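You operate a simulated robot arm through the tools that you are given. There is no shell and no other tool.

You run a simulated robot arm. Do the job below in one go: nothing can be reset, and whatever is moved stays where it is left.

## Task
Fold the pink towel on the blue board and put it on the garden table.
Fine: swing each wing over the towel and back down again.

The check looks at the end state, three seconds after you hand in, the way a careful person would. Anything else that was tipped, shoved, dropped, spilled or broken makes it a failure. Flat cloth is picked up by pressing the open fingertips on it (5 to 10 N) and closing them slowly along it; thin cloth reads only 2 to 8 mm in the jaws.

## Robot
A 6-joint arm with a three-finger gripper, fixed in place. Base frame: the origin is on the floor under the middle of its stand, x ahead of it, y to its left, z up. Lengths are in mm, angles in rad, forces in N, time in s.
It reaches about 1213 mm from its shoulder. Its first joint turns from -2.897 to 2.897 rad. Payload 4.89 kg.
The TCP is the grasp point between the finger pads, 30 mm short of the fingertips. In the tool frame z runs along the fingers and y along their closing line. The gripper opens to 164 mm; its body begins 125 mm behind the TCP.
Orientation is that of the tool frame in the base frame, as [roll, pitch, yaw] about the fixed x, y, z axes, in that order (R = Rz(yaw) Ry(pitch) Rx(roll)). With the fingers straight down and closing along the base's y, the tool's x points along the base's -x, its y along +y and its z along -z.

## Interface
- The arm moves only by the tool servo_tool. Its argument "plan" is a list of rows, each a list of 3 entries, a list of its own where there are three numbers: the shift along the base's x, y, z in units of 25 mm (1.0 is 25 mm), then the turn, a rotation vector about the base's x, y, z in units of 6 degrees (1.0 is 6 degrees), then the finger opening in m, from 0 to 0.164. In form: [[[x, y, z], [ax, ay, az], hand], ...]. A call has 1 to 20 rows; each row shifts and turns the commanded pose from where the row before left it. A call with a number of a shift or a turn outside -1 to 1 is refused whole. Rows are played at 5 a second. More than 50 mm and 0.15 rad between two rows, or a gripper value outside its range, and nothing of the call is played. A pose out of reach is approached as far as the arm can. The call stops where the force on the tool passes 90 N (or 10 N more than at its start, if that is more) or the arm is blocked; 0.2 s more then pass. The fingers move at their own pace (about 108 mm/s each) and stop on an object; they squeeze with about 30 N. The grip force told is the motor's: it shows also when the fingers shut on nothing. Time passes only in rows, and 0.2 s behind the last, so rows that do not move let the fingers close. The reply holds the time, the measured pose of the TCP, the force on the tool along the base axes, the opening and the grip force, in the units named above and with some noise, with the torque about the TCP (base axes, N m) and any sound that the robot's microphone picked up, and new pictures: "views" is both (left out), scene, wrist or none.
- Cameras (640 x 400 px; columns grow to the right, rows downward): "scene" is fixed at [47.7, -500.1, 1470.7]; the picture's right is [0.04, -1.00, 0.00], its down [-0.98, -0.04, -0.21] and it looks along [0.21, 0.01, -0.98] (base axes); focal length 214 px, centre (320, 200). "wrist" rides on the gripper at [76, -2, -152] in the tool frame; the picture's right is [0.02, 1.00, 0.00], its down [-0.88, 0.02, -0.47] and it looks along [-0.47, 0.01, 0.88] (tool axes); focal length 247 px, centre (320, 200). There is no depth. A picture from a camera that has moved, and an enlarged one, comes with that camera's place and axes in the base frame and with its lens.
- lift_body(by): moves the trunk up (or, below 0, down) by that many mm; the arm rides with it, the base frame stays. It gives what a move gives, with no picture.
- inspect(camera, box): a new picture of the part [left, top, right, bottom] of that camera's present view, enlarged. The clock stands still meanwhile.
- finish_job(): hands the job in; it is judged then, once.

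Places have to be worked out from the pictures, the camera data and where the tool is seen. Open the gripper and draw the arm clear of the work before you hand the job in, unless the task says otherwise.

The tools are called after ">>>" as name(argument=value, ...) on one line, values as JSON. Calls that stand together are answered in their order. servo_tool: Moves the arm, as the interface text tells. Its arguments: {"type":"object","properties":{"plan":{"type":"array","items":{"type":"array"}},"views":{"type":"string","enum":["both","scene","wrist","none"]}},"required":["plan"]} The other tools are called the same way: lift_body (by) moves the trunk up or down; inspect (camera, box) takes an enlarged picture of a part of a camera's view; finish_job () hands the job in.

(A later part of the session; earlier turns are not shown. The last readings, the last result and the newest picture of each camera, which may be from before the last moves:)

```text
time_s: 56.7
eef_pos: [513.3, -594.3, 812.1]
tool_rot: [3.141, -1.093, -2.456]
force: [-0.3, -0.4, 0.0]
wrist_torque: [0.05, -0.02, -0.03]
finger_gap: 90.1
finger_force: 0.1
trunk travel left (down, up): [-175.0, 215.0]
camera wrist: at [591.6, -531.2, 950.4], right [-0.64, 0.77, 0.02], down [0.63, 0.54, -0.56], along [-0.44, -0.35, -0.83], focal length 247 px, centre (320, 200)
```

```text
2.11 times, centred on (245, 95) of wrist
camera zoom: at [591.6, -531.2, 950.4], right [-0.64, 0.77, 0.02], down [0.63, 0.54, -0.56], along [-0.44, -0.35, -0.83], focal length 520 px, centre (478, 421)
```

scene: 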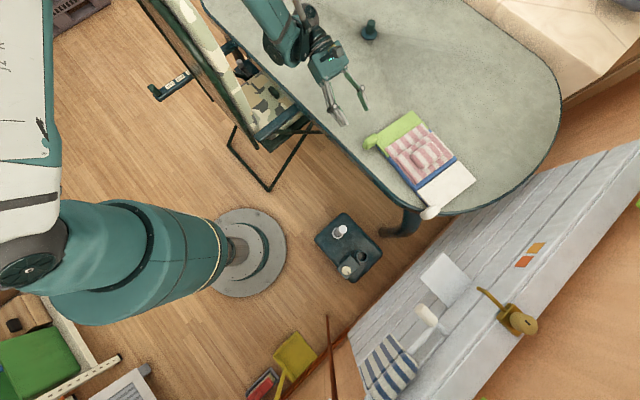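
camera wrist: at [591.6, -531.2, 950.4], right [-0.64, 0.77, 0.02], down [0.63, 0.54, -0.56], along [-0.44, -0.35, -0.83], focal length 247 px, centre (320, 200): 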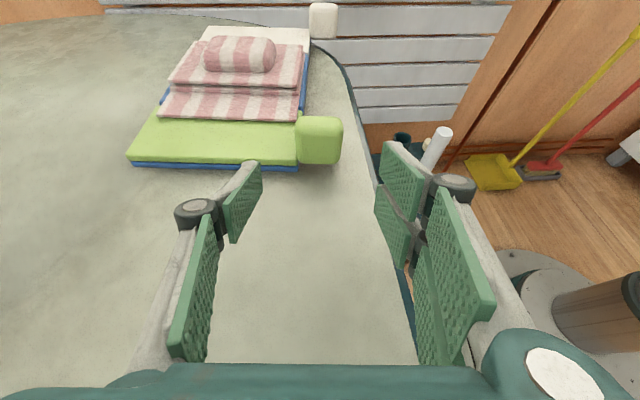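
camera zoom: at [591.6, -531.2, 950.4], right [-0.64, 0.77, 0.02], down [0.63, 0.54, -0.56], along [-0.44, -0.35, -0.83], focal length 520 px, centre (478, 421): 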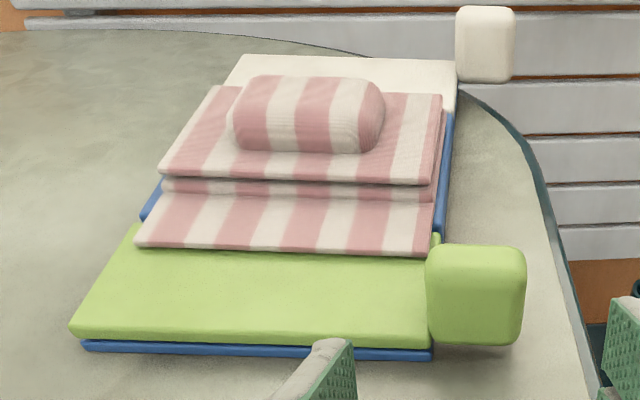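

The green wing lies flat again and the flap that was over the white side is now folded in; the other flap still lies out on the green side, so the white wing should fold that one. I go up, straighten, and move over the white knob (expected near c = -423, h = 784), leaning the tool outward there to test the reach.

>>> servo_tool(plan=[[[0, 0, 1], [0, 0, 0], 0.09], [[0, 0, 1], [0.3, -0.365, 0], 0.09], [[-0.76, -0.62, 0.15], [0.545, -0.663, 0], 0.09], [[-0.76, -0.62, 0.15], [0.545, -0.663, 0], 0.09], [[-0.76, -0.62, 0.15], [0.545, -0.663, 0], 0.09], [[-0.76, -0.62, 0.15], [0.545, -0.663, 0], 0.09], [[-0.76, -0.62, 0.15], [0.545, -0.663, 0], 0.09], [[-0.76, -0.62, 0.15], [0.545, -0.663, 0], 0.09], [[-0.76, -0.62, 0.15], [0.545, -0.663, 0], 0.09], [[-0.76, -0.62, 0.15], [0.545, -0.663, 0], 0.09], [[-0.76, -0.62, 0.15], [0.545, -0.663, 0], 0.09], [[-0.76, -0.62, 0.15], [0.545, -0.663, 0], 0.09], [[-0.76, -0.62, 0.15], [0.545, -0.663, 0], 0.09], [[-0.76, -0.62, 0], [0.2, -0.243, 0], 0.09], [[-0.76, -0.62, 0], [0, 0, 0], 0.09], [[-0.76, -0.62, 0], [0, 0, 0], 0.09], [[-0.76, -0.62, 0], [0, 0, 0], 0.09], [[-0.76, -0.62, 0], [0, 0, 0], 0.09], [[0, 0, 0], [0, 0, 0], 0.09]], views="both")

```text
time_s: 60.7
eef_pos: [208.8, -841.8, 903.5]
tool_rot: [-3.14, -0.021, -2.454]
force: [-0.8, -0.5, -0.9]
wrist_torque: [0.02, 0.01, 0.03]
finger_gap: 90.1
finger_force: 0.0
trunk travel left (down, up): [-175.0, 215.0]
camera wrist: at [153.0, -890.3, 1057.7], right [-0.65, 0.76, 0.0], down [0.68, 0.58, 0.46], along [0.34, 0.3, -0.89], focal length 247 px, centre (320, 200)
```

scene: 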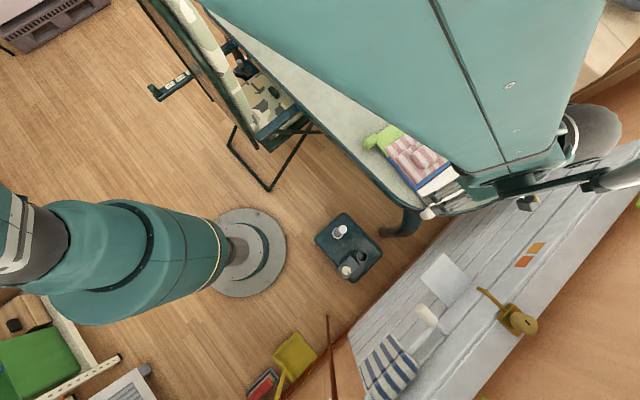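
wrist: 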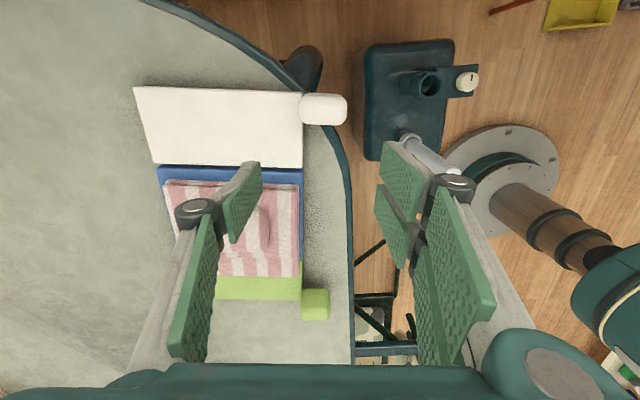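

From here the white knob is seen at about 80 mm outside its hinge line and centred near h = 783, as expected by symmetry. I move to a stand-off pose leaning 30° outward (toward the wall side), staying above z 850.

>>> servo_tool(plan=[[[-0.554, -0.463, -0.1], [0.55, -0.669, 0], 0.085], [[-0.554, -0.463, -0.1], [0.55, -0.669, 0], 0.085], [[-0.554, -0.463, -0.3], [0.55, -0.669, 0], 0.085], [[-0.554, -0.463, -0.4], [0.55, -0.669, 0], 0.085], [[-0.554, -0.463, -0.5], [0.55, -0.669, 0], 0.085], [[-0.554, -0.463, -0.5], [0.55, -0.669, 0], 0.085], [[0, 0, 0], [0, 0, 0], 0.085]], views="both")

```text
time_s: 62.3
eef_pos: [127.3, -912.5, 857.4]
tool_rot: [3.141, 0.523, -2.454]
force: [0.6, 0.1, 0.2]
wrist_torque: [-0.11, 0.03, 0.03]
finger_gap: 85.0
finger_force: 0.0
trunk travel left (down, up): [-175.0, 215.0]
camera wrist: at [18.1, -1004.5, 951.1], right [-0.65, 0.76, -0.01], down [0.39, 0.35, 0.85], along [0.65, 0.55, -0.53], focal length 247 px, centre (320, 200)
```

scene: 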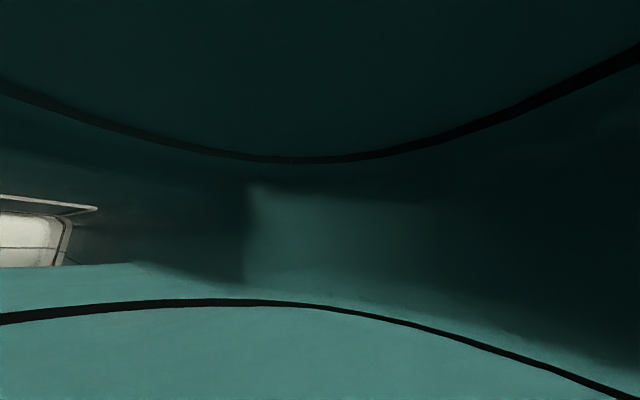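
wrist: 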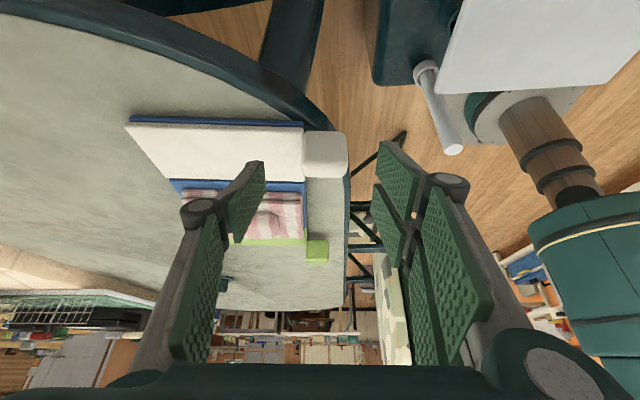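

The pose is reached, but a white plate-like object at the upper right of the wrist view looks close to the working height. I enlarge it to locate it before going lower.

>>> inspect(camera="wrist", box=[340, 0, 640, 200])

>>> inspect(camera="wrist", box=[110, 80, 380, 280])

```text
2.00 times, centred on (490, 100) of wrist
camera zoom: at [18.1, -1004.5, 951.1], right [-0.65, 0.76, -0.01], down [0.39, 0.35, 0.85], along [0.65, 0.55, -0.53], focal length 494 px, centre (-20, 400)
```

zoom: 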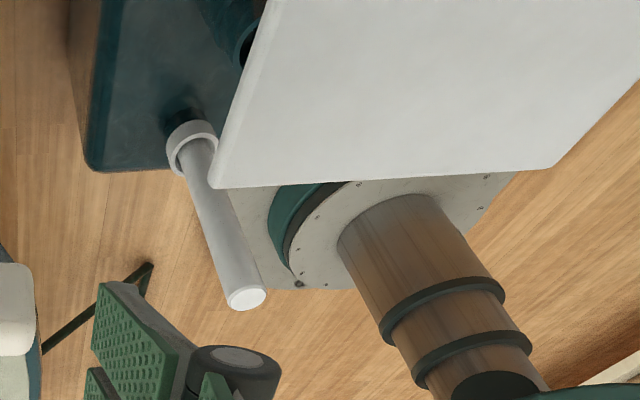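

```text
2.00 times, centred on (245, 180) of wrist
camera zoom: at [18.1, -1004.5, 951.1], right [-0.65, 0.76, -0.01], down [0.39, 0.35, 0.85], along [0.65, 0.55, -0.53], focal length 494 px, centre (470, 240)
```

zoom: 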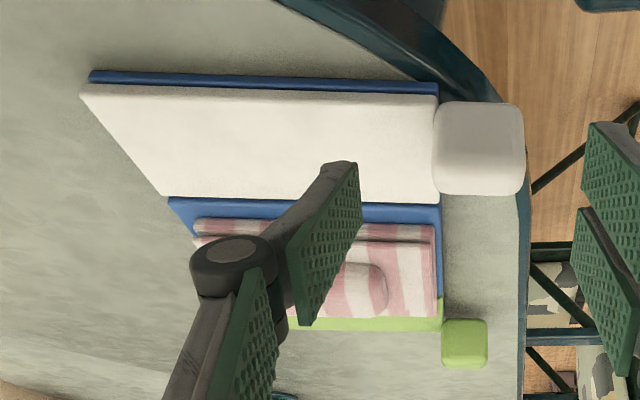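

The plate's edge is at c ≈ -521, h ≤ 705, z ≈ 798 — clear of my path as long as I stay at h ≈ 780. I advance two thirds of the way toward the white knob and re-check the alignment.

>>> servo_tool(plan=[[[0.399, 0.397, -0.667], [0, 0, 0], 0.085], [[0.399, 0.397, -0.667], [0, 0, 0], 0.085], [[0.399, 0.397, -0.667], [0, 0, 0], 0.085], [[0, 0, 0], [0, 0, 0], 0.085]], views="wrist")

>>> inspect(camera="wrist", box=[180, 80, 480, 280])

```text
time_s: 62.6
eef_pos: [133.3, -907.2, 853.8]
tool_rot: [-3.141, 0.522, -2.453]
force: [8.1, 25.4, 30.0]
wrist_torque: [-5.56, 4.11, -1.89]
finger_gap: 84.7
finger_force: 0.0
trunk travel left (down, up): [-175.0, 215.0]
stopped in row 1: the force on the tool passed its limit at 150 N (the readings are from after the stop); the commanded pose is now the measured one
camera wrist: at [23.1, -997.5, 948.0], right [-0.65, 0.76, -0.01], down [0.39, 0.35, 0.85], along [0.65, 0.55, -0.53], focal length 247 px, centre (320, 200)
```

wrist: 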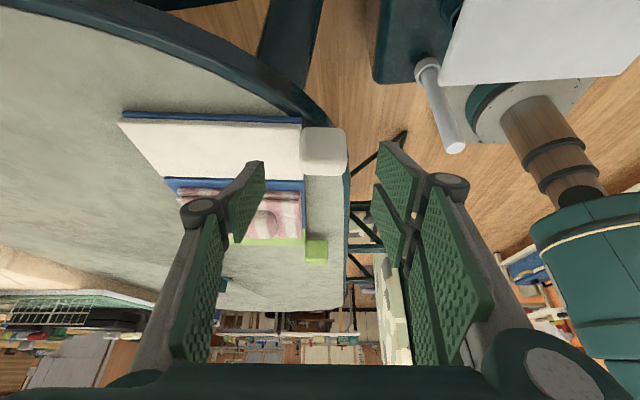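

```text
2.00 times, centred on (330, 180) of wrist
camera zoom: at [23.1, -997.5, 948.0], right [-0.65, 0.76, -0.01], down [0.39, 0.35, 0.85], along [0.65, 0.55, -0.53], focal length 494 px, centre (300, 240)
```

zoom: 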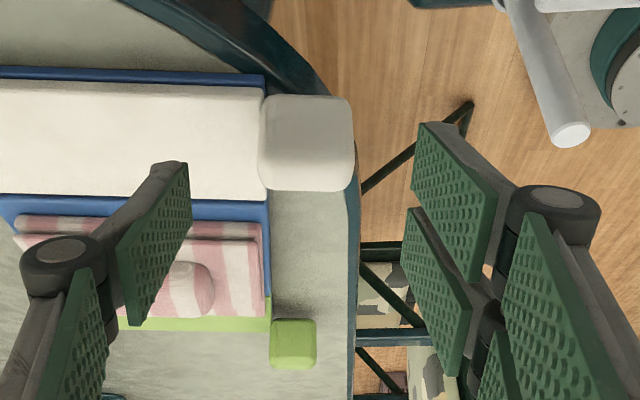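

The tool met something after a few millimetres: the torque points to contact near the camera housing, around c ≈ -625, z ≈ 945, most likely the arm's own wrist geometry or something at the wall side. I back off the way I came, right away.

>>> servo_tool(plan=[[[-0.12, -0.1, 0.2], [0, 0, 0], 0.085], [[-0.12, -0.1, 0.25], [0, 0, 0], 0.085], [[0, 0, 0.3], [0, 0, 0], 0.085]], views="both")

```text
time_s: 63.5
eef_pos: [125.1, -913.6, 868.0]
tool_rot: [3.141, 0.524, -2.456]
force: [0.1, -0.5, 0.1]
wrist_torque: [0.02, -0.03, 0.02]
finger_gap: 84.8
finger_force: 0.0
trunk travel left (down, up): [-175.0, 215.0]
camera wrist: at [15.9, -1004.4, 962.8], right [-0.65, 0.76, -0.01], down [0.4, 0.35, 0.85], along [0.65, 0.55, -0.53], focal length 247 px, centre (320, 200)
```

scene: 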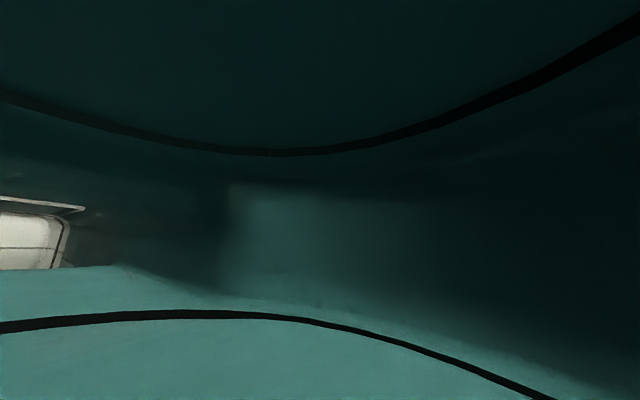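
wrist: 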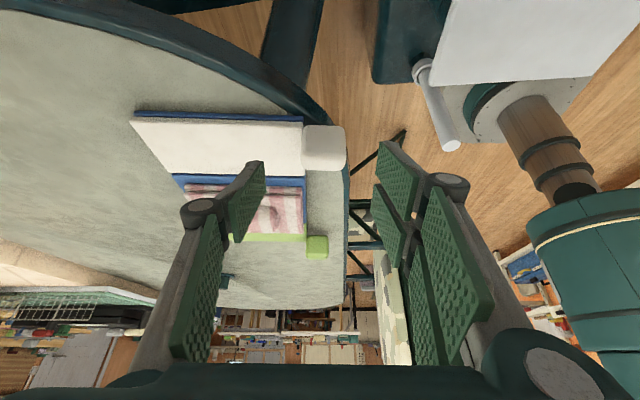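

Contact is gone. Before choosing another approach I move back over the board and turn the wrist camera toward the white side to see what stands there.

>>> servo_tool(plan=[[[0, 0, 1], [0, 0, 0], 0.085], [[0.2, 0.16, 1], [0, 0, 0], 0.085], [[0.5, 0.41, 0.8], [-0.604, 0.734, 0], 0.085], [[0.665, 0.547, 0.3], [-0.604, 0.734, 0], 0.085], [[0.665, 0.547, 0], [-0.604, 0.734, 0], 0.085], [[0.665, 0.547, 0], [-0.604, 0.734, 0], 0.085], [[0.665, 0.547, 0], [-0.604, 0.734, 0], 0.085], [[0.665, 0.547, 0], [-0.604, 0.734, 0], 0.085], [[0.665, 0.547, 0], [-0.604, 0.734, 0], 0.085], [[0.665, 0.547, 0], [-0.604, 0.734, 0], 0.085], [[0.665, 0.547, 0], [-0.604, 0.734, 0], 0.085], [[0.665, 0.547, 0], [-0.604, 0.734, 0], 0.085], [[0.665, 0.547, 0], [-0.604, 0.734, 0], 0.085], [[0.665, 0.547, 0], [-0.604, 0.734, 0], 0.085], [[0.665, 0.547, 0], [-0.604, 0.734, 0], 0.085], [[0, 0, 0], [0, 0, 0], 0.085]], views="both")

```text
time_s: 66.8
eef_pos: [343.9, -736.1, 946.2]
tool_rot: [-3.14, -0.77, -2.455]
force: [0.4, 0.7, -0.1]
wrist_torque: [0.0, -0.01, -0.01]
finger_gap: 85.2
finger_force: 0.1
trunk travel left (down, up): [-175.0, 215.0]
camera wrist: at [383.0, -703.7, 1109.4], right [-0.65, 0.76, 0.01], down [0.73, 0.62, -0.27], along [-0.22, -0.17, -0.96], focal length 247 px, centre (320, 200)
```

scene: 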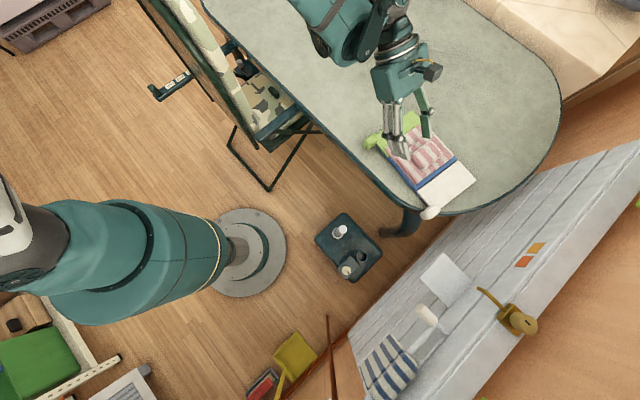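
wrist: 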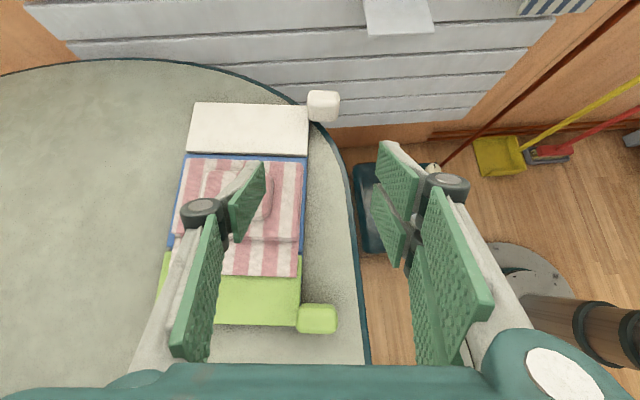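

Now it is clear: the white-planked panel is a partition at about c = -640 whose top edge is near z = 942; the wrist camera touched that edge. With a smaller outward lean (about 15°) and a vertical descent there is ample room. I first check with the same enlargement as at the start whether the board is still in place.

>>> inspect(camera="scene", box=[360, 100, 480, 220])

>>> inspect(camera="wrist", box=[150, 60, 390, 210])

>>> inspect(camera="scene", box=[440, 160, 640, 340])

```text
3.33 times, centred on (420, 160) of scene
camera zoom: at [47.7, -500.1, 1470.7], right [0.04, -1.0, 0.0], down [-0.98, -0.04, -0.21], along [0.21, 0.01, -0.98], focal length 715 px, centre (-13, 333)
```

zoom: 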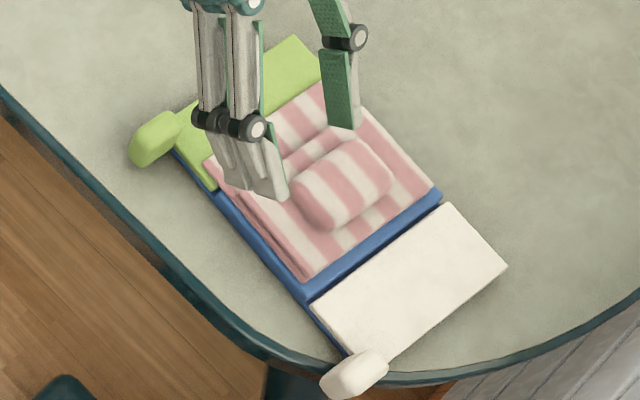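

```text
2.67 times, centred on (270, 135) of wrist
camera zoom: at [383.0, -703.7, 1109.4], right [-0.65, 0.76, 0.01], down [0.73, 0.62, -0.27], along [-0.22, -0.17, -0.96], focal length 659 px, centre (453, 373)
```

zoom: 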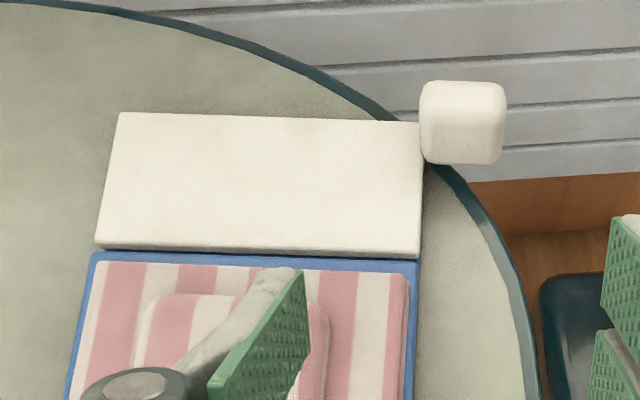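

```text
2.22 times, centred on (540, 250) of scene
camera zoom: at [47.7, -500.1, 1470.7], right [0.04, -1.0, 0.0], down [-0.98, -0.04, -0.21], along [0.21, 0.01, -0.98], focal length 477 px, centre (-169, 89)
```

zoom: 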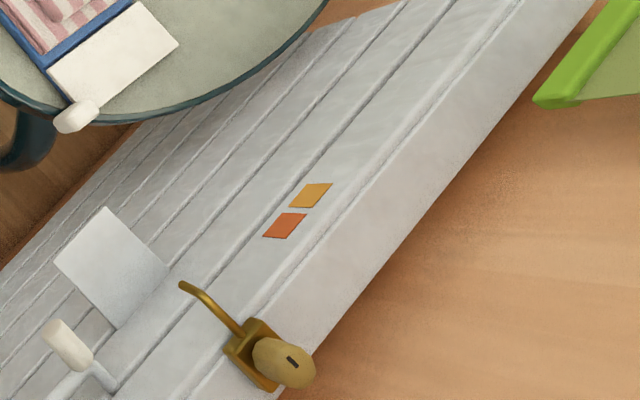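

The board turned by roughly 1.4° (its white end is about 8 mm nearer to the robot), so I take the white knob's present place from the pictures: centre about c = -415, h = 777, z = 760. I go to a stand-off pose above it with only 15° outward lean.

>>> servo_tool(plan=[[[-0.715, -0.542, 0], [0.569, -0.691, -0.022], 0.085], [[-0.715, -0.542, 0], [0.569, -0.691, -0.022], 0.085], [[-0.715, -0.542, 0], [0.569, -0.691, -0.022], 0.085], [[-0.715, -0.542, 0], [0.569, -0.691, -0.022], 0.085], [[-0.715, -0.542, 0], [0.569, -0.691, -0.022], 0.085], [[-0.715, -0.542, 0], [0.569, -0.691, -0.022], 0.085], [[-0.715, -0.542, 0], [0.569, -0.691, -0.022], 0.085], [[-0.715, -0.542, 0], [0.569, -0.691, -0.022], 0.085], [[-0.715, -0.542, 0], [0.569, -0.691, -0.022], 0.085], [[-0.715, -0.542, -0.4], [0.569, -0.691, -0.022], 0.085], [[-0.715, -0.542, -1], [0.569, -0.691, -0.022], 0.085], [[0, 0, -1], [0, 0, 0], 0.085], [[0, 0, 0], [0, 0, 0], 0.085]], views="wrist")

```text
time_s: 69.7
eef_pos: [145.4, -885.8, 887.7]
tool_rot: [3.131, 0.262, -2.478]
force: [-0.2, -0.7, -0.7]
wrist_torque: [0.03, -0.03, 0.01]
finger_gap: 84.7
finger_force: 0.0
trunk travel left (down, up): [-175.0, 215.0]
camera wrist: at [57.2, -957.4, 1014.5], right [-0.63, 0.77, 0.01], down [0.57, 0.46, 0.69], along [0.53, 0.44, -0.73], focal length 247 px, centre (320, 200)
```

wrist: 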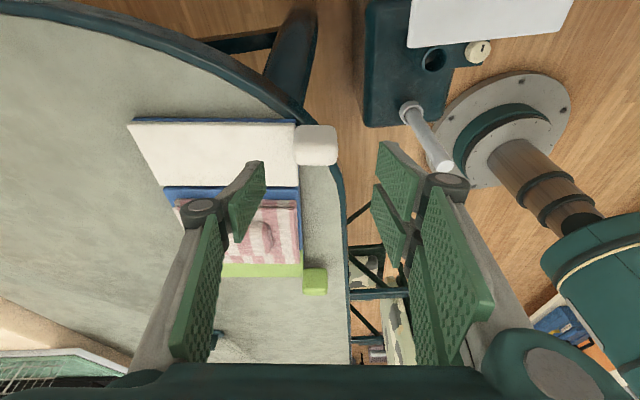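

The tool leans 15° and the white knob's centre lies at about (c -414, z 759, h 781). I advance three quarters of the way along the finger line and re-check.

>>> servo_tool(plan=[[[0.193, 0.114, -0.777], [0, 0, 0], 0.085], [[0.193, 0.114, -0.777], [0, 0, 0], 0.085], [[0.193, 0.114, -0.777], [0, 0, 0], 0.085], [[0.193, 0.114, -0.777], [0, 0, 0], 0.085], [[0, 0, 0], [0, 0, 0], 0.085]], views="wrist")

```text
time_s: 70.8
eef_pos: [165.1, -872.7, 808.4]
tool_rot: [3.131, 0.262, -2.479]
force: [0.6, 0.5, 0.4]
wrist_torque: [0.01, -0.04, -0.02]
finger_gap: 85.0
finger_force: 0.1
trunk travel left (down, up): [-175.0, 215.0]
camera wrist: at [77.0, -944.3, 936.3], right [-0.63, 0.77, 0.01], down [0.57, 0.46, 0.68], along [0.53, 0.44, -0.73], focal length 247 px, centre (320, 200)
```

wrist: 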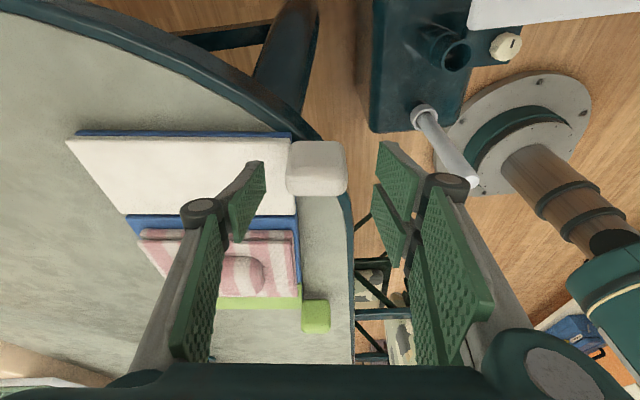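

Handle alignment is good; only a 3 mm shift along the jaws is needed. I go the remaining 25 mm down and check before closing.

>>> servo_tool(plan=[[[0.155, 0.045, -0.5], [0, 0, 0], 0.08], [[0.155, 0.045, -0.48], [0, 0, 0], 0.075], [[0, 0, 0], [0, 0, 0], 0.075]], views="wrist")

>>> inspect(camera="wrist", box=[200, 100, 460, 260])

```text
time_s: 71.7
eef_pos: [172.3, -869.9, 785.1]
tool_rot: [3.131, 0.26, -2.478]
force: [0.0, 0.1, 0.3]
wrist_torque: [-0.01, -0.01, -0.01]
finger_gap: 75.2
finger_force: 0.0
trunk travel left (down, up): [-175.0, 215.0]
camera wrist: at [85.2, -942.5, 912.2], right [-0.63, 0.77, 0.01], down [0.57, 0.46, 0.68], along [0.53, 0.44, -0.73], focal length 247 px, centre (320, 200)
```

wrist: 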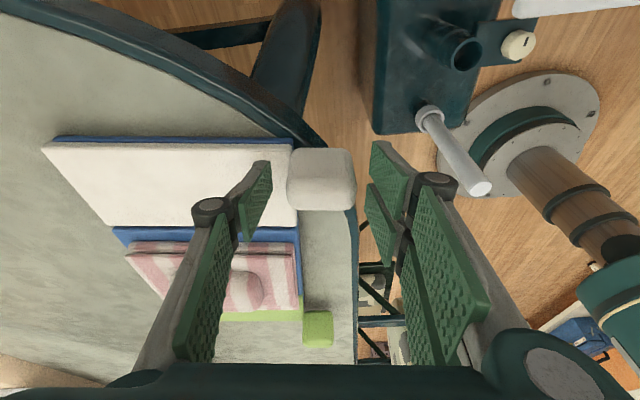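

```text
2.46 times, centred on (330, 180) of wrist
camera zoom: at [85.2, -942.5, 912.2], right [-0.63, 0.77, 0.01], down [0.57, 0.46, 0.68], along [0.53, 0.44, -0.73], focal length 608 px, centre (295, 249)
```

zoom: 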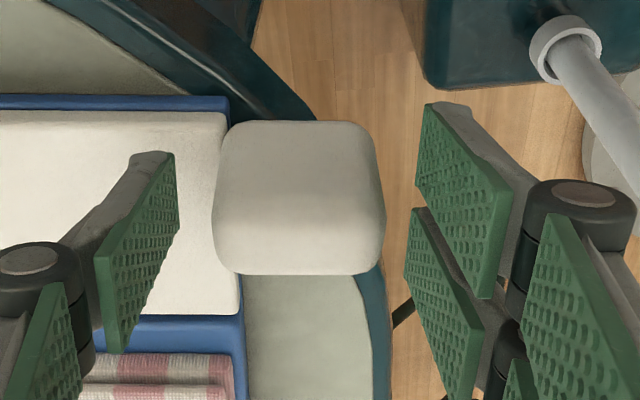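

The knob is centred to within about 1 mm. I close slowly on it.

>>> servo_tool(plan=[[[-0.033, 0.04, 0], [0, 0, 0], 0.07], [[0, 0, 0], [0, 0, 0], 0.065], [[0, 0, 0], [0, 0, 0], 0.061], [[0, 0, 0], [0, 0, 0], 0.057], [[0, 0, 0], [0, 0, 0], 0.054], [[0, 0, 0], [0, 0, 0], 0.051], [[0, 0, 0], [0, 0, 0], 0.047]], views="wrist")

```text
time_s: 73.2
eef_pos: [171.8, -869.8, 785.1]
tool_rot: [3.131, 0.261, -2.478]
force: [3.0, -5.4, 2.4]
wrist_torque: [-0.14, -0.23, 0.5]
finger_gap: 52.0
finger_force: 30.8
trunk travel left (down, up): [-175.0, 215.0]
camera wrist: at [84.2, -942.0, 912.4], right [-0.63, 0.77, 0.01], down [0.57, 0.46, 0.68], along [0.53, 0.44, -0.73], focal length 247 px, centre (320, 200)
```

wrist: 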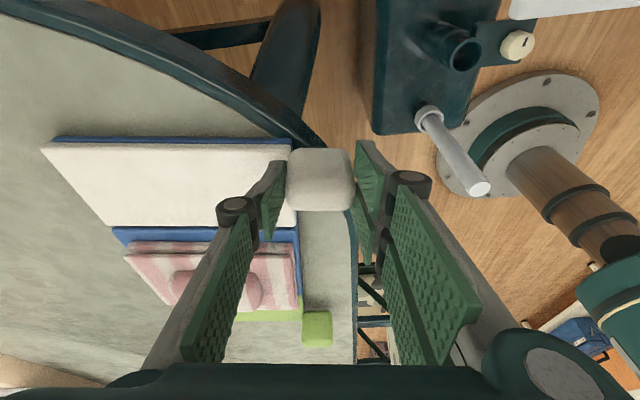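

The white knob is held (52 mm, 31 N) with very little side force. Starting the white swing about its hinge (estimated c' ≈ -315.5, z ≈ 737.5), first 12°.

>>> servo_tool(plan=[[[0.111, 0.087, 0.232], [-0.411, 0.525, 0], 0.045], [[0.1236, 0.0966, 0.222], [-0.411, 0.525, 0], 0.045], [[0.1355, 0.106, 0.21], [-0.411, 0.525, 0], 0.045], [[0, 0, 0], [0, 0, 0], 0.045]], views="wrist")

```text
time_s: 74.2
eef_pos: [178.5, -862.4, 801.5]
tool_rot: [3.132, 0.05, -2.478]
force: [-9.7, -10.5, 11.3]
wrist_torque: [0.09, -0.07, 0.31]
finger_gap: 51.5
finger_force: 29.7
trunk travel left (down, up): [-175.0, 215.0]
camera wrist: at [115.3, -916.4, 950.1], right [-0.63, 0.77, 0.01], down [0.67, 0.54, 0.52], along [0.4, 0.33, -0.86], focal length 247 px, centre (320, 200)
```

wrist: 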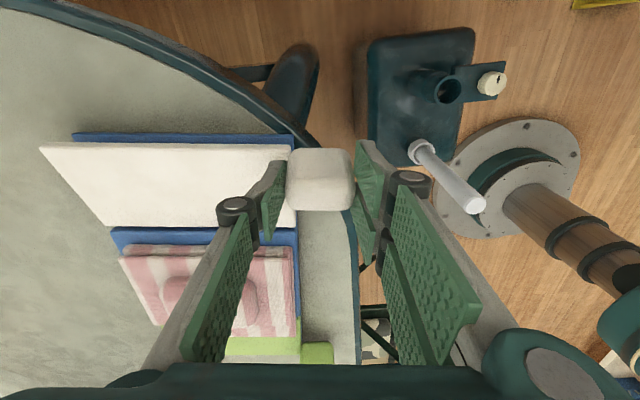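

The wing lifts; the load (about 18 N outward and up) says the hinge is a bit higher than assumed. I adjust the arc and go on by 12°.

>>> servo_tool(plan=[[[0.06, 0.047, 0.212], [-0.411, 0.525, 0], 0.045], [[0.148, 0.116, 0.192], [-0.411, 0.525, 0], 0.045], [[0.158, 0.123, 0.176], [-0.411, 0.525, 0], 0.045], [[0, 0, 0], [0, 0, 0], 0.045]], views="wrist")

```text
time_s: 75.2
eef_pos: [190.0, -854.3, 813.9]
tool_rot: [3.131, -0.159, -2.479]
force: [5.8, 8.5, 2.0]
wrist_torque: [0.28, -0.5, 0.65]
finger_gap: 51.7
finger_force: 30.3
trunk travel left (down, up): [-175.0, 215.0]
camera wrist: at [151.0, -888.9, 978.5], right [-0.63, 0.78, 0.01], down [0.74, 0.59, 0.33], along [0.25, 0.22, -0.94], focal length 247 px, centre (320, 200)
```

wrist: 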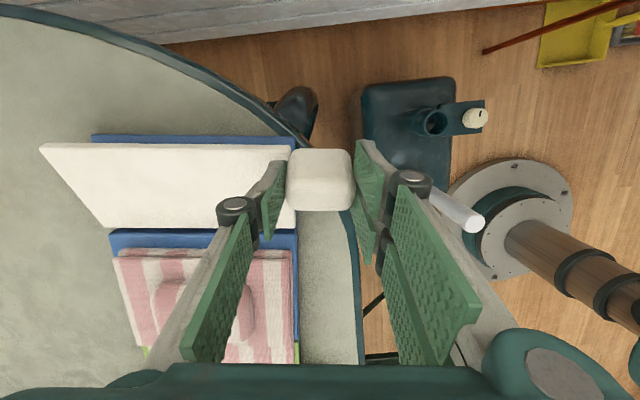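

The correction overshot slightly (10 N the other way); a fit gives the hinge at about c' = -320, z = 741. I continue 12° on that arc.

>>> servo_tool(plan=[[[0.2, 0.156, 0.156], [-0.411, 0.525, 0], 0.045], [[0.17, 0.133, 0.136], [-0.411, 0.525, 0], 0.045], [[0.18, 0.14, 0.116], [-0.411, 0.525, 0], 0.045], [[0, 0, 0], [0, 0, 0], 0.045]], views="wrist")

```text
time_s: 76.2
eef_pos: [202.7, -844.7, 826.5]
tool_rot: [3.133, -0.367, -2.479]
force: [-10.1, -15.3, 14.1]
wrist_torque: [-0.47, 0.45, 0.43]
finger_gap: 51.9
finger_force: 29.8
trunk travel left (down, up): [-175.0, 215.0]
camera wrist: at [191.1, -857.3, 996.5], right [-0.63, 0.78, 0.02], down [0.77, 0.62, 0.12], along [0.09, 0.09, -0.99], focal length 247 px, centre (320, 200)
```

wrist: 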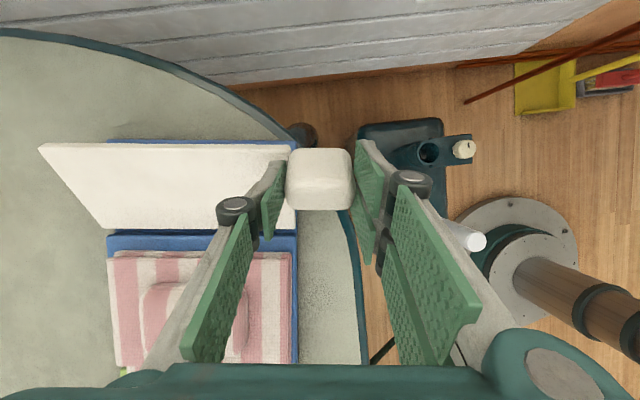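

Load is again about 22 N outward and up, so I add 2 mm outward and upward to the arc and continue 12°.

>>> servo_tool(plan=[[[0.12, 0.094, 0.25], [-0.411, 0.525, 0], 0.045], [[0.195, 0.153, 0.1], [-0.411, 0.525, 0], 0.045], [[0.199, 0.155, 0.08], [-0.411, 0.525, 0], 0.045], [[0, 0, 0], [0, 0, 0], 0.045]], views="wrist")

```text
time_s: 77.2
eef_pos: [216.4, -835.1, 837.1]
tool_rot: [3.133, -0.578, -2.477]
force: [0.5, 1.9, -0.4]
wrist_torque: [0.29, 0.29, 0.5]
finger_gap: 51.8
finger_force: 30.0
trunk travel left (down, up): [-175.0, 215.0]
camera wrist: at [233.6, -825.2, 1006.2], right [-0.62, 0.78, 0.02], down [0.78, 0.62, -0.08], along [-0.08, -0.04, -1.0], focal length 247 px, centre (320, 200)
```

wrist: 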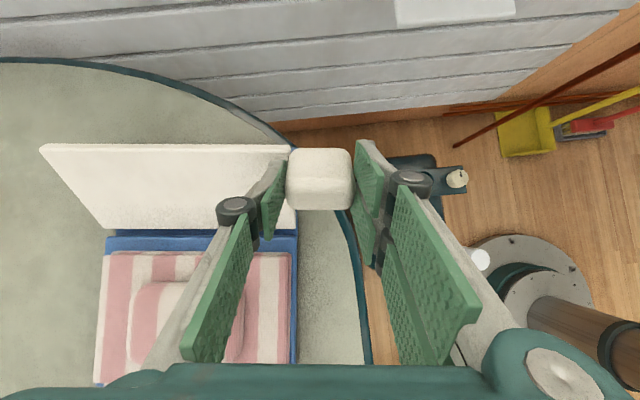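

Force is practically zero now at 48°. I carry on to 60°.

>>> servo_tool(plan=[[[0.202, 0.158, 0.05], [-0.411, 0.525, 0], 0.045], [[0.205, 0.16, 0.05], [-0.411, 0.525, 0], 0.045], [[0.211, 0.165, 0.032], [-0.411, 0.525, 0], 0.045], [[0, 0, 0], [0, 0, 0], 0.045]], views="both")

```text
time_s: 78.2
eef_pos: [231.0, -822.3, 840.4]
tool_rot: [3.132, -0.787, -2.48]
force: [6.4, -8.5, 11.7]
wrist_torque: [0.18, -0.07, 0.5]
finger_gap: 51.5
finger_force: 29.8
trunk travel left (down, up): [-175.0, 215.0]
camera wrist: at [276.0, -791.2, 1002.2], right [-0.62, 0.78, 0.02], down [0.75, 0.6, -0.29], along [-0.24, -0.17, -0.96], focal length 247 px, centre (320, 200)
```

scene: 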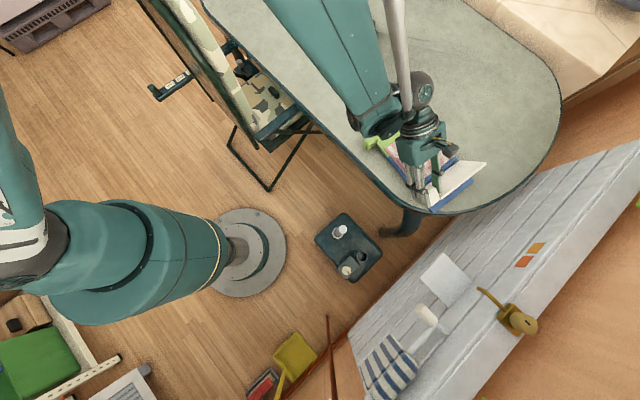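
wrist: 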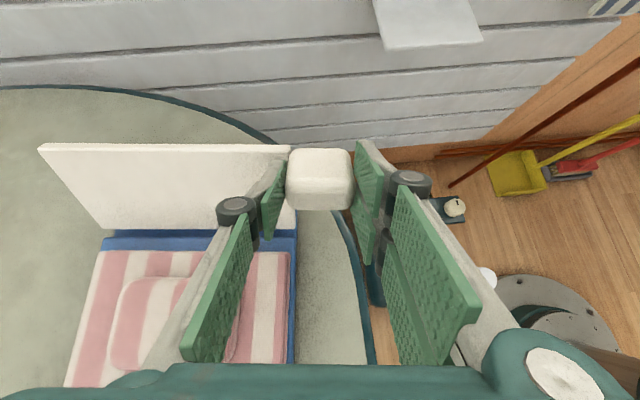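

At 60° all is fine. I continue to 76°.

>>> servo_tool(plan=[[[0.227, 0.132, 0.08], [-0.411, 0.525, 0], 0.045], [[0.208, 0.163, 0.024], [-0.411, 0.525, 0], 0.045], [[0.208, 0.163, -0.004], [-0.411, 0.525, 0], 0.045], [[0.205, 0.16, -0.024], [-0.411, 0.525, 0], 0.045], [[0, 0, 0], [0, 0, 0], 0.045]], views="wrist")

```text
time_s: 79.5
eef_pos: [252.9, -807.7, 840.4]
tool_rot: [3.134, -1.065, -2.48]
force: [-6.8, 1.3, -0.9]
wrist_torque: [0.36, 0.58, 0.03]
finger_gap: 51.7
finger_force: 29.9
trunk travel left (down, up): [-175.0, 215.0]
camera wrist: at [330.6, -749.9, 981.9], right [-0.62, 0.79, 0.02], down [0.65, 0.53, -0.54], along [-0.44, -0.32, -0.84], focal length 247 px, centre (320, 200)
```

wrist: 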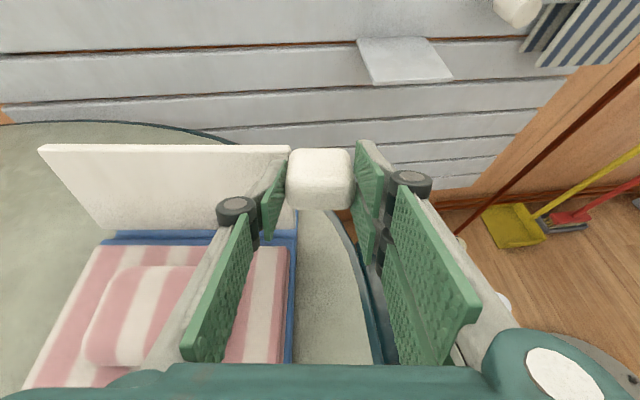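

At 76° with little load. I go on to 92°, keeping the tool turning with the wing.

>>> servo_tool(plan=[[[0.208, 0.163, -0.06], [-0.411, 0.525, 0], 0.045], [[0.202, 0.158, -0.076], [-0.411, 0.525, 0], 0.045], [[0.199, 0.155, -0.092], [-0.411, 0.525, 0], 0.045], [[0.192, 0.15, -0.108], [-0.411, 0.525, 0], 0.045], [[0, 0, 0], [0, 0, 0], 0.045]], views="both")

```text
time_s: 80.7
eef_pos: [272.6, -791.6, 832.3]
tool_rot: [3.141, -1.345, -2.485]
force: [-2.9, 0.5, -0.2]
wrist_torque: [0.29, 0.07, 0.22]
finger_gap: 51.9
finger_force: 30.2
trunk travel left (down, up): [-175.0, 215.0]
camera wrist: at [378.5, -712.6, 941.4], right [-0.61, 0.79, 0.02], down [0.51, 0.42, -0.75], along [-0.6, -0.45, -0.66], focal length 247 px, centre (320, 200)
```

scene: 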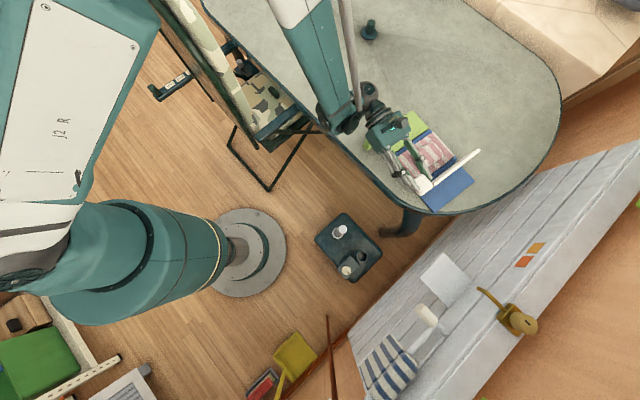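
wrist: 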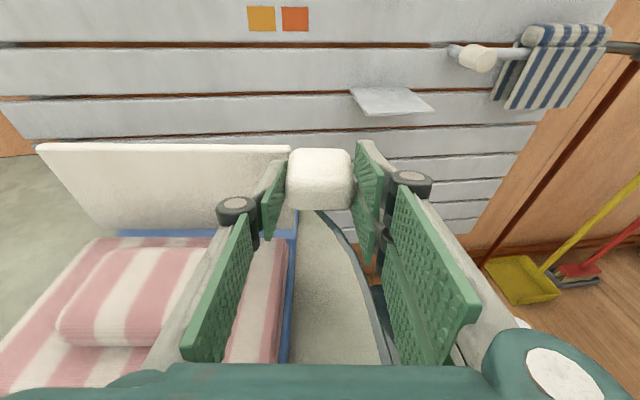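

At 92° with hardly any force. I enlarge the scene to see the towel's remaining flap.

>>> inspect(camera="scene", box=[360, 90, 500, 220])

```text
3.08 times, centred on (430, 155) of scene
camera zoom: at [47.7, -500.1, 1470.7], right [0.04, -1.0, 0.0], down [-0.98, -0.04, -0.21], along [0.21, 0.01, -0.98], focal length 660 px, centre (-18, 338)
```

zoom: 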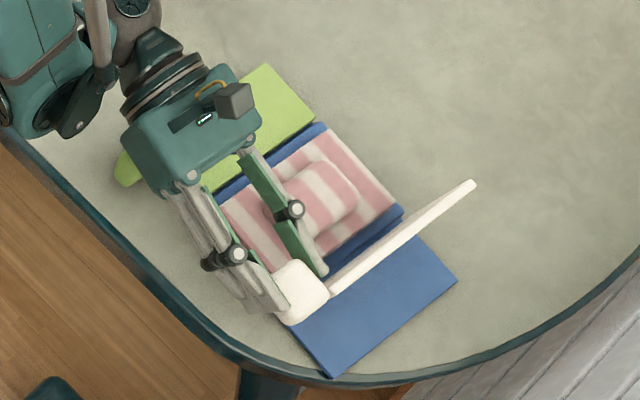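

Both flaps are folded in now. I bring the white wing 4° further over, then reverse along the fitted arc (hinge c' = -313.8, z = 747.3, radius 94.5).

>>> servo_tool(plan=[[[0.18, 0.14, -0.112], [-0.411, 0.525, 0], 0.045], [[0, 0, 0], [0, 0, 0], 0.045]], views="wrist")

```text
time_s: 81.2
eef_pos: [278.7, -788.2, 829.8]
tool_rot: [-3.141, -1.415, -2.487]
force: [-4.1, 0.3, -0.9]
wrist_torque: [0.46, 0.25, 0.04]
finger_gap: 52.1
finger_force: 29.8
trunk travel left (down, up): [-175.0, 215.0]
camera wrist: at [389.4, -704.7, 929.7], right [-0.61, 0.79, 0.02], down [0.47, 0.38, -0.8], along [-0.64, -0.48, -0.6], focal length 247 px, centre (320, 200)
```

wrist: 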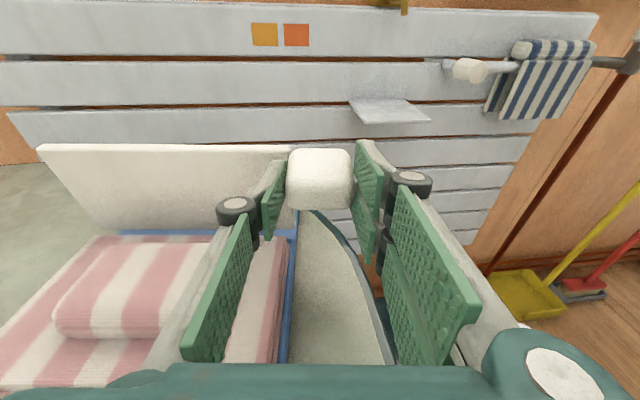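

The white wing is past upright at 96° and the flap is folded. Now I reverse the swing, first back to 72°.

>>> servo_tool(plan=[[[-0.205, -0.16, 0.112], [0.411, -0.525, 0], 0.045], [[-0.189, -0.148, 0.108], [0.411, -0.525, 0], 0.045], [[-0.195, -0.153, 0.088], [0.411, -0.525, 0], 0.045], [[-0.202, -0.158, 0.072], [0.411, -0.525, 0], 0.045], [[-0.202, -0.158, 0.052], [0.411, -0.525, 0], 0.045], [[-0.208, -0.163, 0.032], [0.411, -0.525, 0], 0.045], [[0, 0, 0], [0, 0, 0], 0.045]], views="wrist")

```text
time_s: 82.8
eef_pos: [246.2, -811.8, 842.2]
tool_rot: [3.132, -0.996, -2.48]
force: [-0.5, 2.3, -0.2]
wrist_torque: [0.65, 0.25, 0.26]
finger_gap: 51.6
finger_force: 30.2
trunk travel left (down, up): [-175.0, 215.0]
camera wrist: at [316.6, -760.1, 989.6], right [-0.62, 0.79, 0.02], down [0.68, 0.55, -0.48], along [-0.39, -0.28, -0.88], focal length 247 px, centre (320, 200)
```

wrist: 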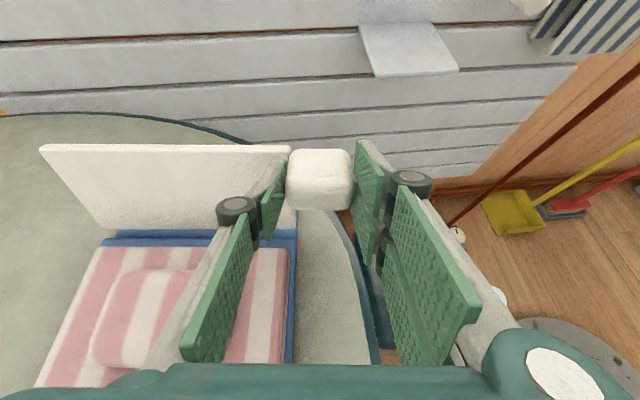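

Smooth, with no load. Continuing down to 48°.

>>> servo_tool(plan=[[[-0.186, -0.145, -0.004], [0.411, -0.525, 0], 0.045], [[-0.208, -0.163, -0.004], [0.411, -0.525, 0], 0.045], [[-0.205, -0.16, -0.02], [0.411, -0.525, 0], 0.045], [[-0.208, -0.163, -0.04], [0.411, -0.525, 0], 0.045], [[-0.202, -0.158, -0.056], [0.411, -0.525, 0], 0.045], [[-0.199, -0.155, -0.072], [0.411, -0.525, 0], 0.045], [[0, 0, 0], [0, 0, 0], 0.045]], views="wrist")

```text
time_s: 84.5
eef_pos: [217.2, -835.6, 836.3]
tool_rot: [3.132, -0.577, -2.482]
force: [-3.0, -4.3, -0.4]
wrist_torque: [-0.22, 0.26, 0.22]
finger_gap: 51.8
finger_force: 29.8
trunk travel left (down, up): [-175.0, 215.0]
camera wrist: at [233.4, -826.1, 1006.6], right [-0.63, 0.78, 0.02], down [0.78, 0.62, -0.08], along [-0.08, -0.04, -1.0], focal length 247 px, centre (320, 200)
```

wrist: 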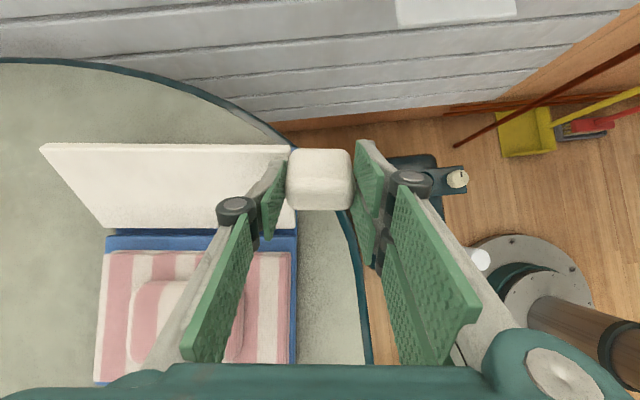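

Half way down. Continuing to 24°.

>>> servo_tool(plan=[[[-0.195, -0.153, -0.075], [0.411, -0.525, 0], 0.045], [[-0.189, -0.148, -0.112], [0.411, -0.525, 0], 0.045], [[-0.183, -0.143, -0.124], [0.411, -0.525, 0], 0.045], [[-0.177, -0.138, -0.14], [0.411, -0.525, 0], 0.045], [[-0.167, -0.131, -0.156], [0.411, -0.525, 0], 0.045], [[-0.158, -0.123, -0.172], [0.411, -0.525, 0], 0.045], [[0, 0, 0], [0, 0, 0], 0.045]], views="wrist")

```text
time_s: 86.0
eef_pos: [189.2, -856.9, 816.7]
tool_rot: [3.132, -0.156, -2.478]
force: [-3.1, 0.7, -0.2]
wrist_torque: [-0.33, 0.47, 0.24]
finger_gap: 51.6
finger_force: 29.5
trunk travel left (down, up): [-175.0, 215.0]
camera wrist: at [151.5, -890.0, 980.7], right [-0.63, 0.78, 0.01], down [0.74, 0.59, 0.33], along [0.25, 0.22, -0.94], focal length 247 px, centre (320, 200)
```

wrist: 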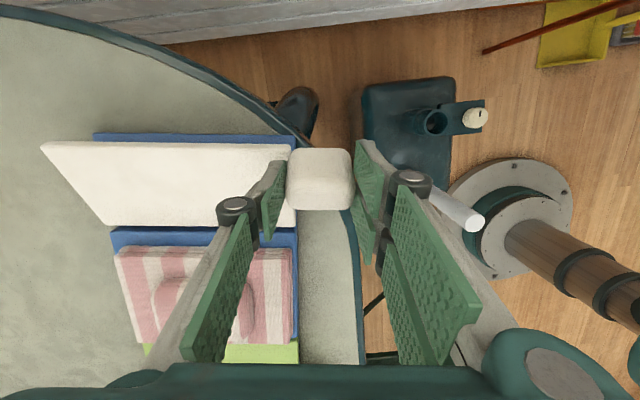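

Nearly down, no load. Continuing to about 4°.

>>> servo_tool(plan=[[[-0.12, -0.094, -0.17], [0.411, -0.525, 0], 0.045], [[-0.139, -0.108, -0.2], [0.411, -0.525, 0], 0.045], [[-0.126, -0.099, -0.208], [0.411, -0.525, 0], 0.045], [[-0.117, -0.091, -0.22], [0.411, -0.525, 0], 0.045], [[-0.101, -0.079, -0.228], [0.411, -0.525, 0], 0.045], [[0, 0, 0], [0, 0, 0], 0.045]], views="wrist")

```text
time_s: 87.5
eef_pos: [175.2, -867.2, 791.5]
tool_rot: [3.131, 0.193, -2.48]
force: [-10.8, 1.6, -0.4]
wrist_torque: [-0.09, 0.59, 0.11]
finger_gap: 51.2
finger_force: 30.5
trunk travel left (down, up): [-175.0, 215.0]
camera wrist: at [95.4, -933.3, 927.1], right [-0.63, 0.77, 0.01], down [0.6, 0.49, 0.63], along [0.49, 0.41, -0.77], focal length 247 px, centre (320, 200)
```

wrist: 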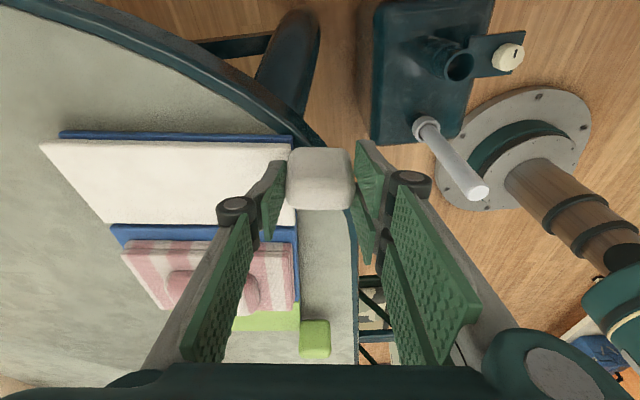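

Last 4° in two fine steps.

>>> servo_tool(plan=[[[-0.047, -0.037, -0.116], [0.205, -0.262, 0], 0.045], [[-0.044, -0.034, -0.116], [0.205, -0.262, 0], 0.045], [[0, 0, 0], [0, 0, 0], 0.045]], views="wrist")

```text
time_s: 88.2
eef_pos: [172.5, -869.8, 786.9]
tool_rot: [3.131, 0.261, -2.478]
force: [-0.7, 4.5, 0.3]
wrist_torque: [-0.15, 0.22, 0.11]
finger_gap: 51.5
finger_force: 29.9
trunk travel left (down, up): [-175.0, 215.0]
camera wrist: at [86.2, -941.4, 913.5], right [-0.63, 0.77, 0.01], down [0.57, 0.46, 0.69], along [0.53, 0.44, -0.73], focal length 247 px, centre (320, 200)
```

wrist: 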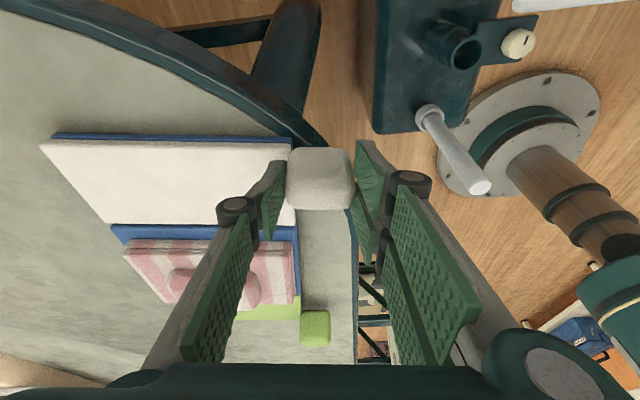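

Almost where it started; 1–2 mm remain. I lower a touch more until contact.

>>> servo_tool(plan=[[[0, 0, -0.04], [0.05, -0.065, 0], 0.045], [[0, 0, -0.04], [0, 0, 0], 0.045], [[0, 0, 0], [0, 0, 0], 0.045]], views="none")

```text
time_s: 89.0
eef_pos: [172.6, -868.7, 786.1]
tool_rot: [3.133, 0.27, -2.479]
force: [2.4, -10.7, 18.9]
wrist_torque: [0.04, -0.6, -0.07]
finger_gap: 51.7
finger_force: 29.7
trunk travel left (down, up): [-175.0, 215.0]
```

Contact (19 N): the white wing is down. I open and withdraw upward along the finger line.

>>> servo_tool(plan=[[[0, 0, 0.04], [0, 0, 0], 0.055], [[0, 0, 0], [0, 0, 0], 0.068], [[0, 0, 0], [0, 0, 0], 0.08], [[-0.03, -0.025, 0.25], [0, 0, 0], 0.085], [[-0.1, -0.08, 0.8], [0, 0, 0], 0.085], [[-0.1, -0.08, 0.9], [0, 0, 0], 0.085], [[0, 0, 1], [0, 0, 0], 0.085], [[0, 0, 1], [0, 0, 0], 0.085], [[0, 0, 1], [0, 0, 0], 0.085]], views="both")

```text
time_s: 91.0
eef_pos: [167.5, -873.8, 908.5]
tool_rot: [3.128, 0.27, -2.48]
force: [-0.9, -0.8, 0.1]
wrist_torque: [0.07, 0.01, -0.02]
finger_gap: 84.9
finger_force: 0.1
trunk travel left (down, up): [-175.0, 215.0]
camera wrist: at [78.6, -945.9, 1035.4], right [-0.63, 0.77, 0.01], down [0.56, 0.46, 0.69], along [0.53, 0.44, -0.72], focal length 247 px, centre (320, 200)
```

scene: 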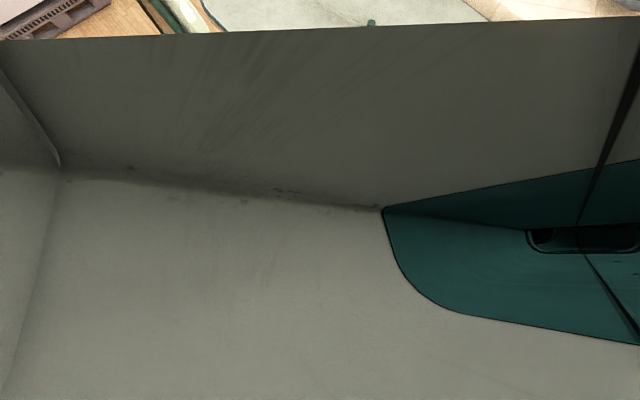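
wrist: 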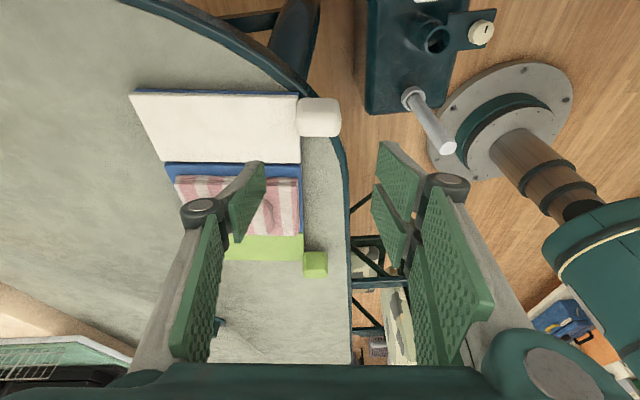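

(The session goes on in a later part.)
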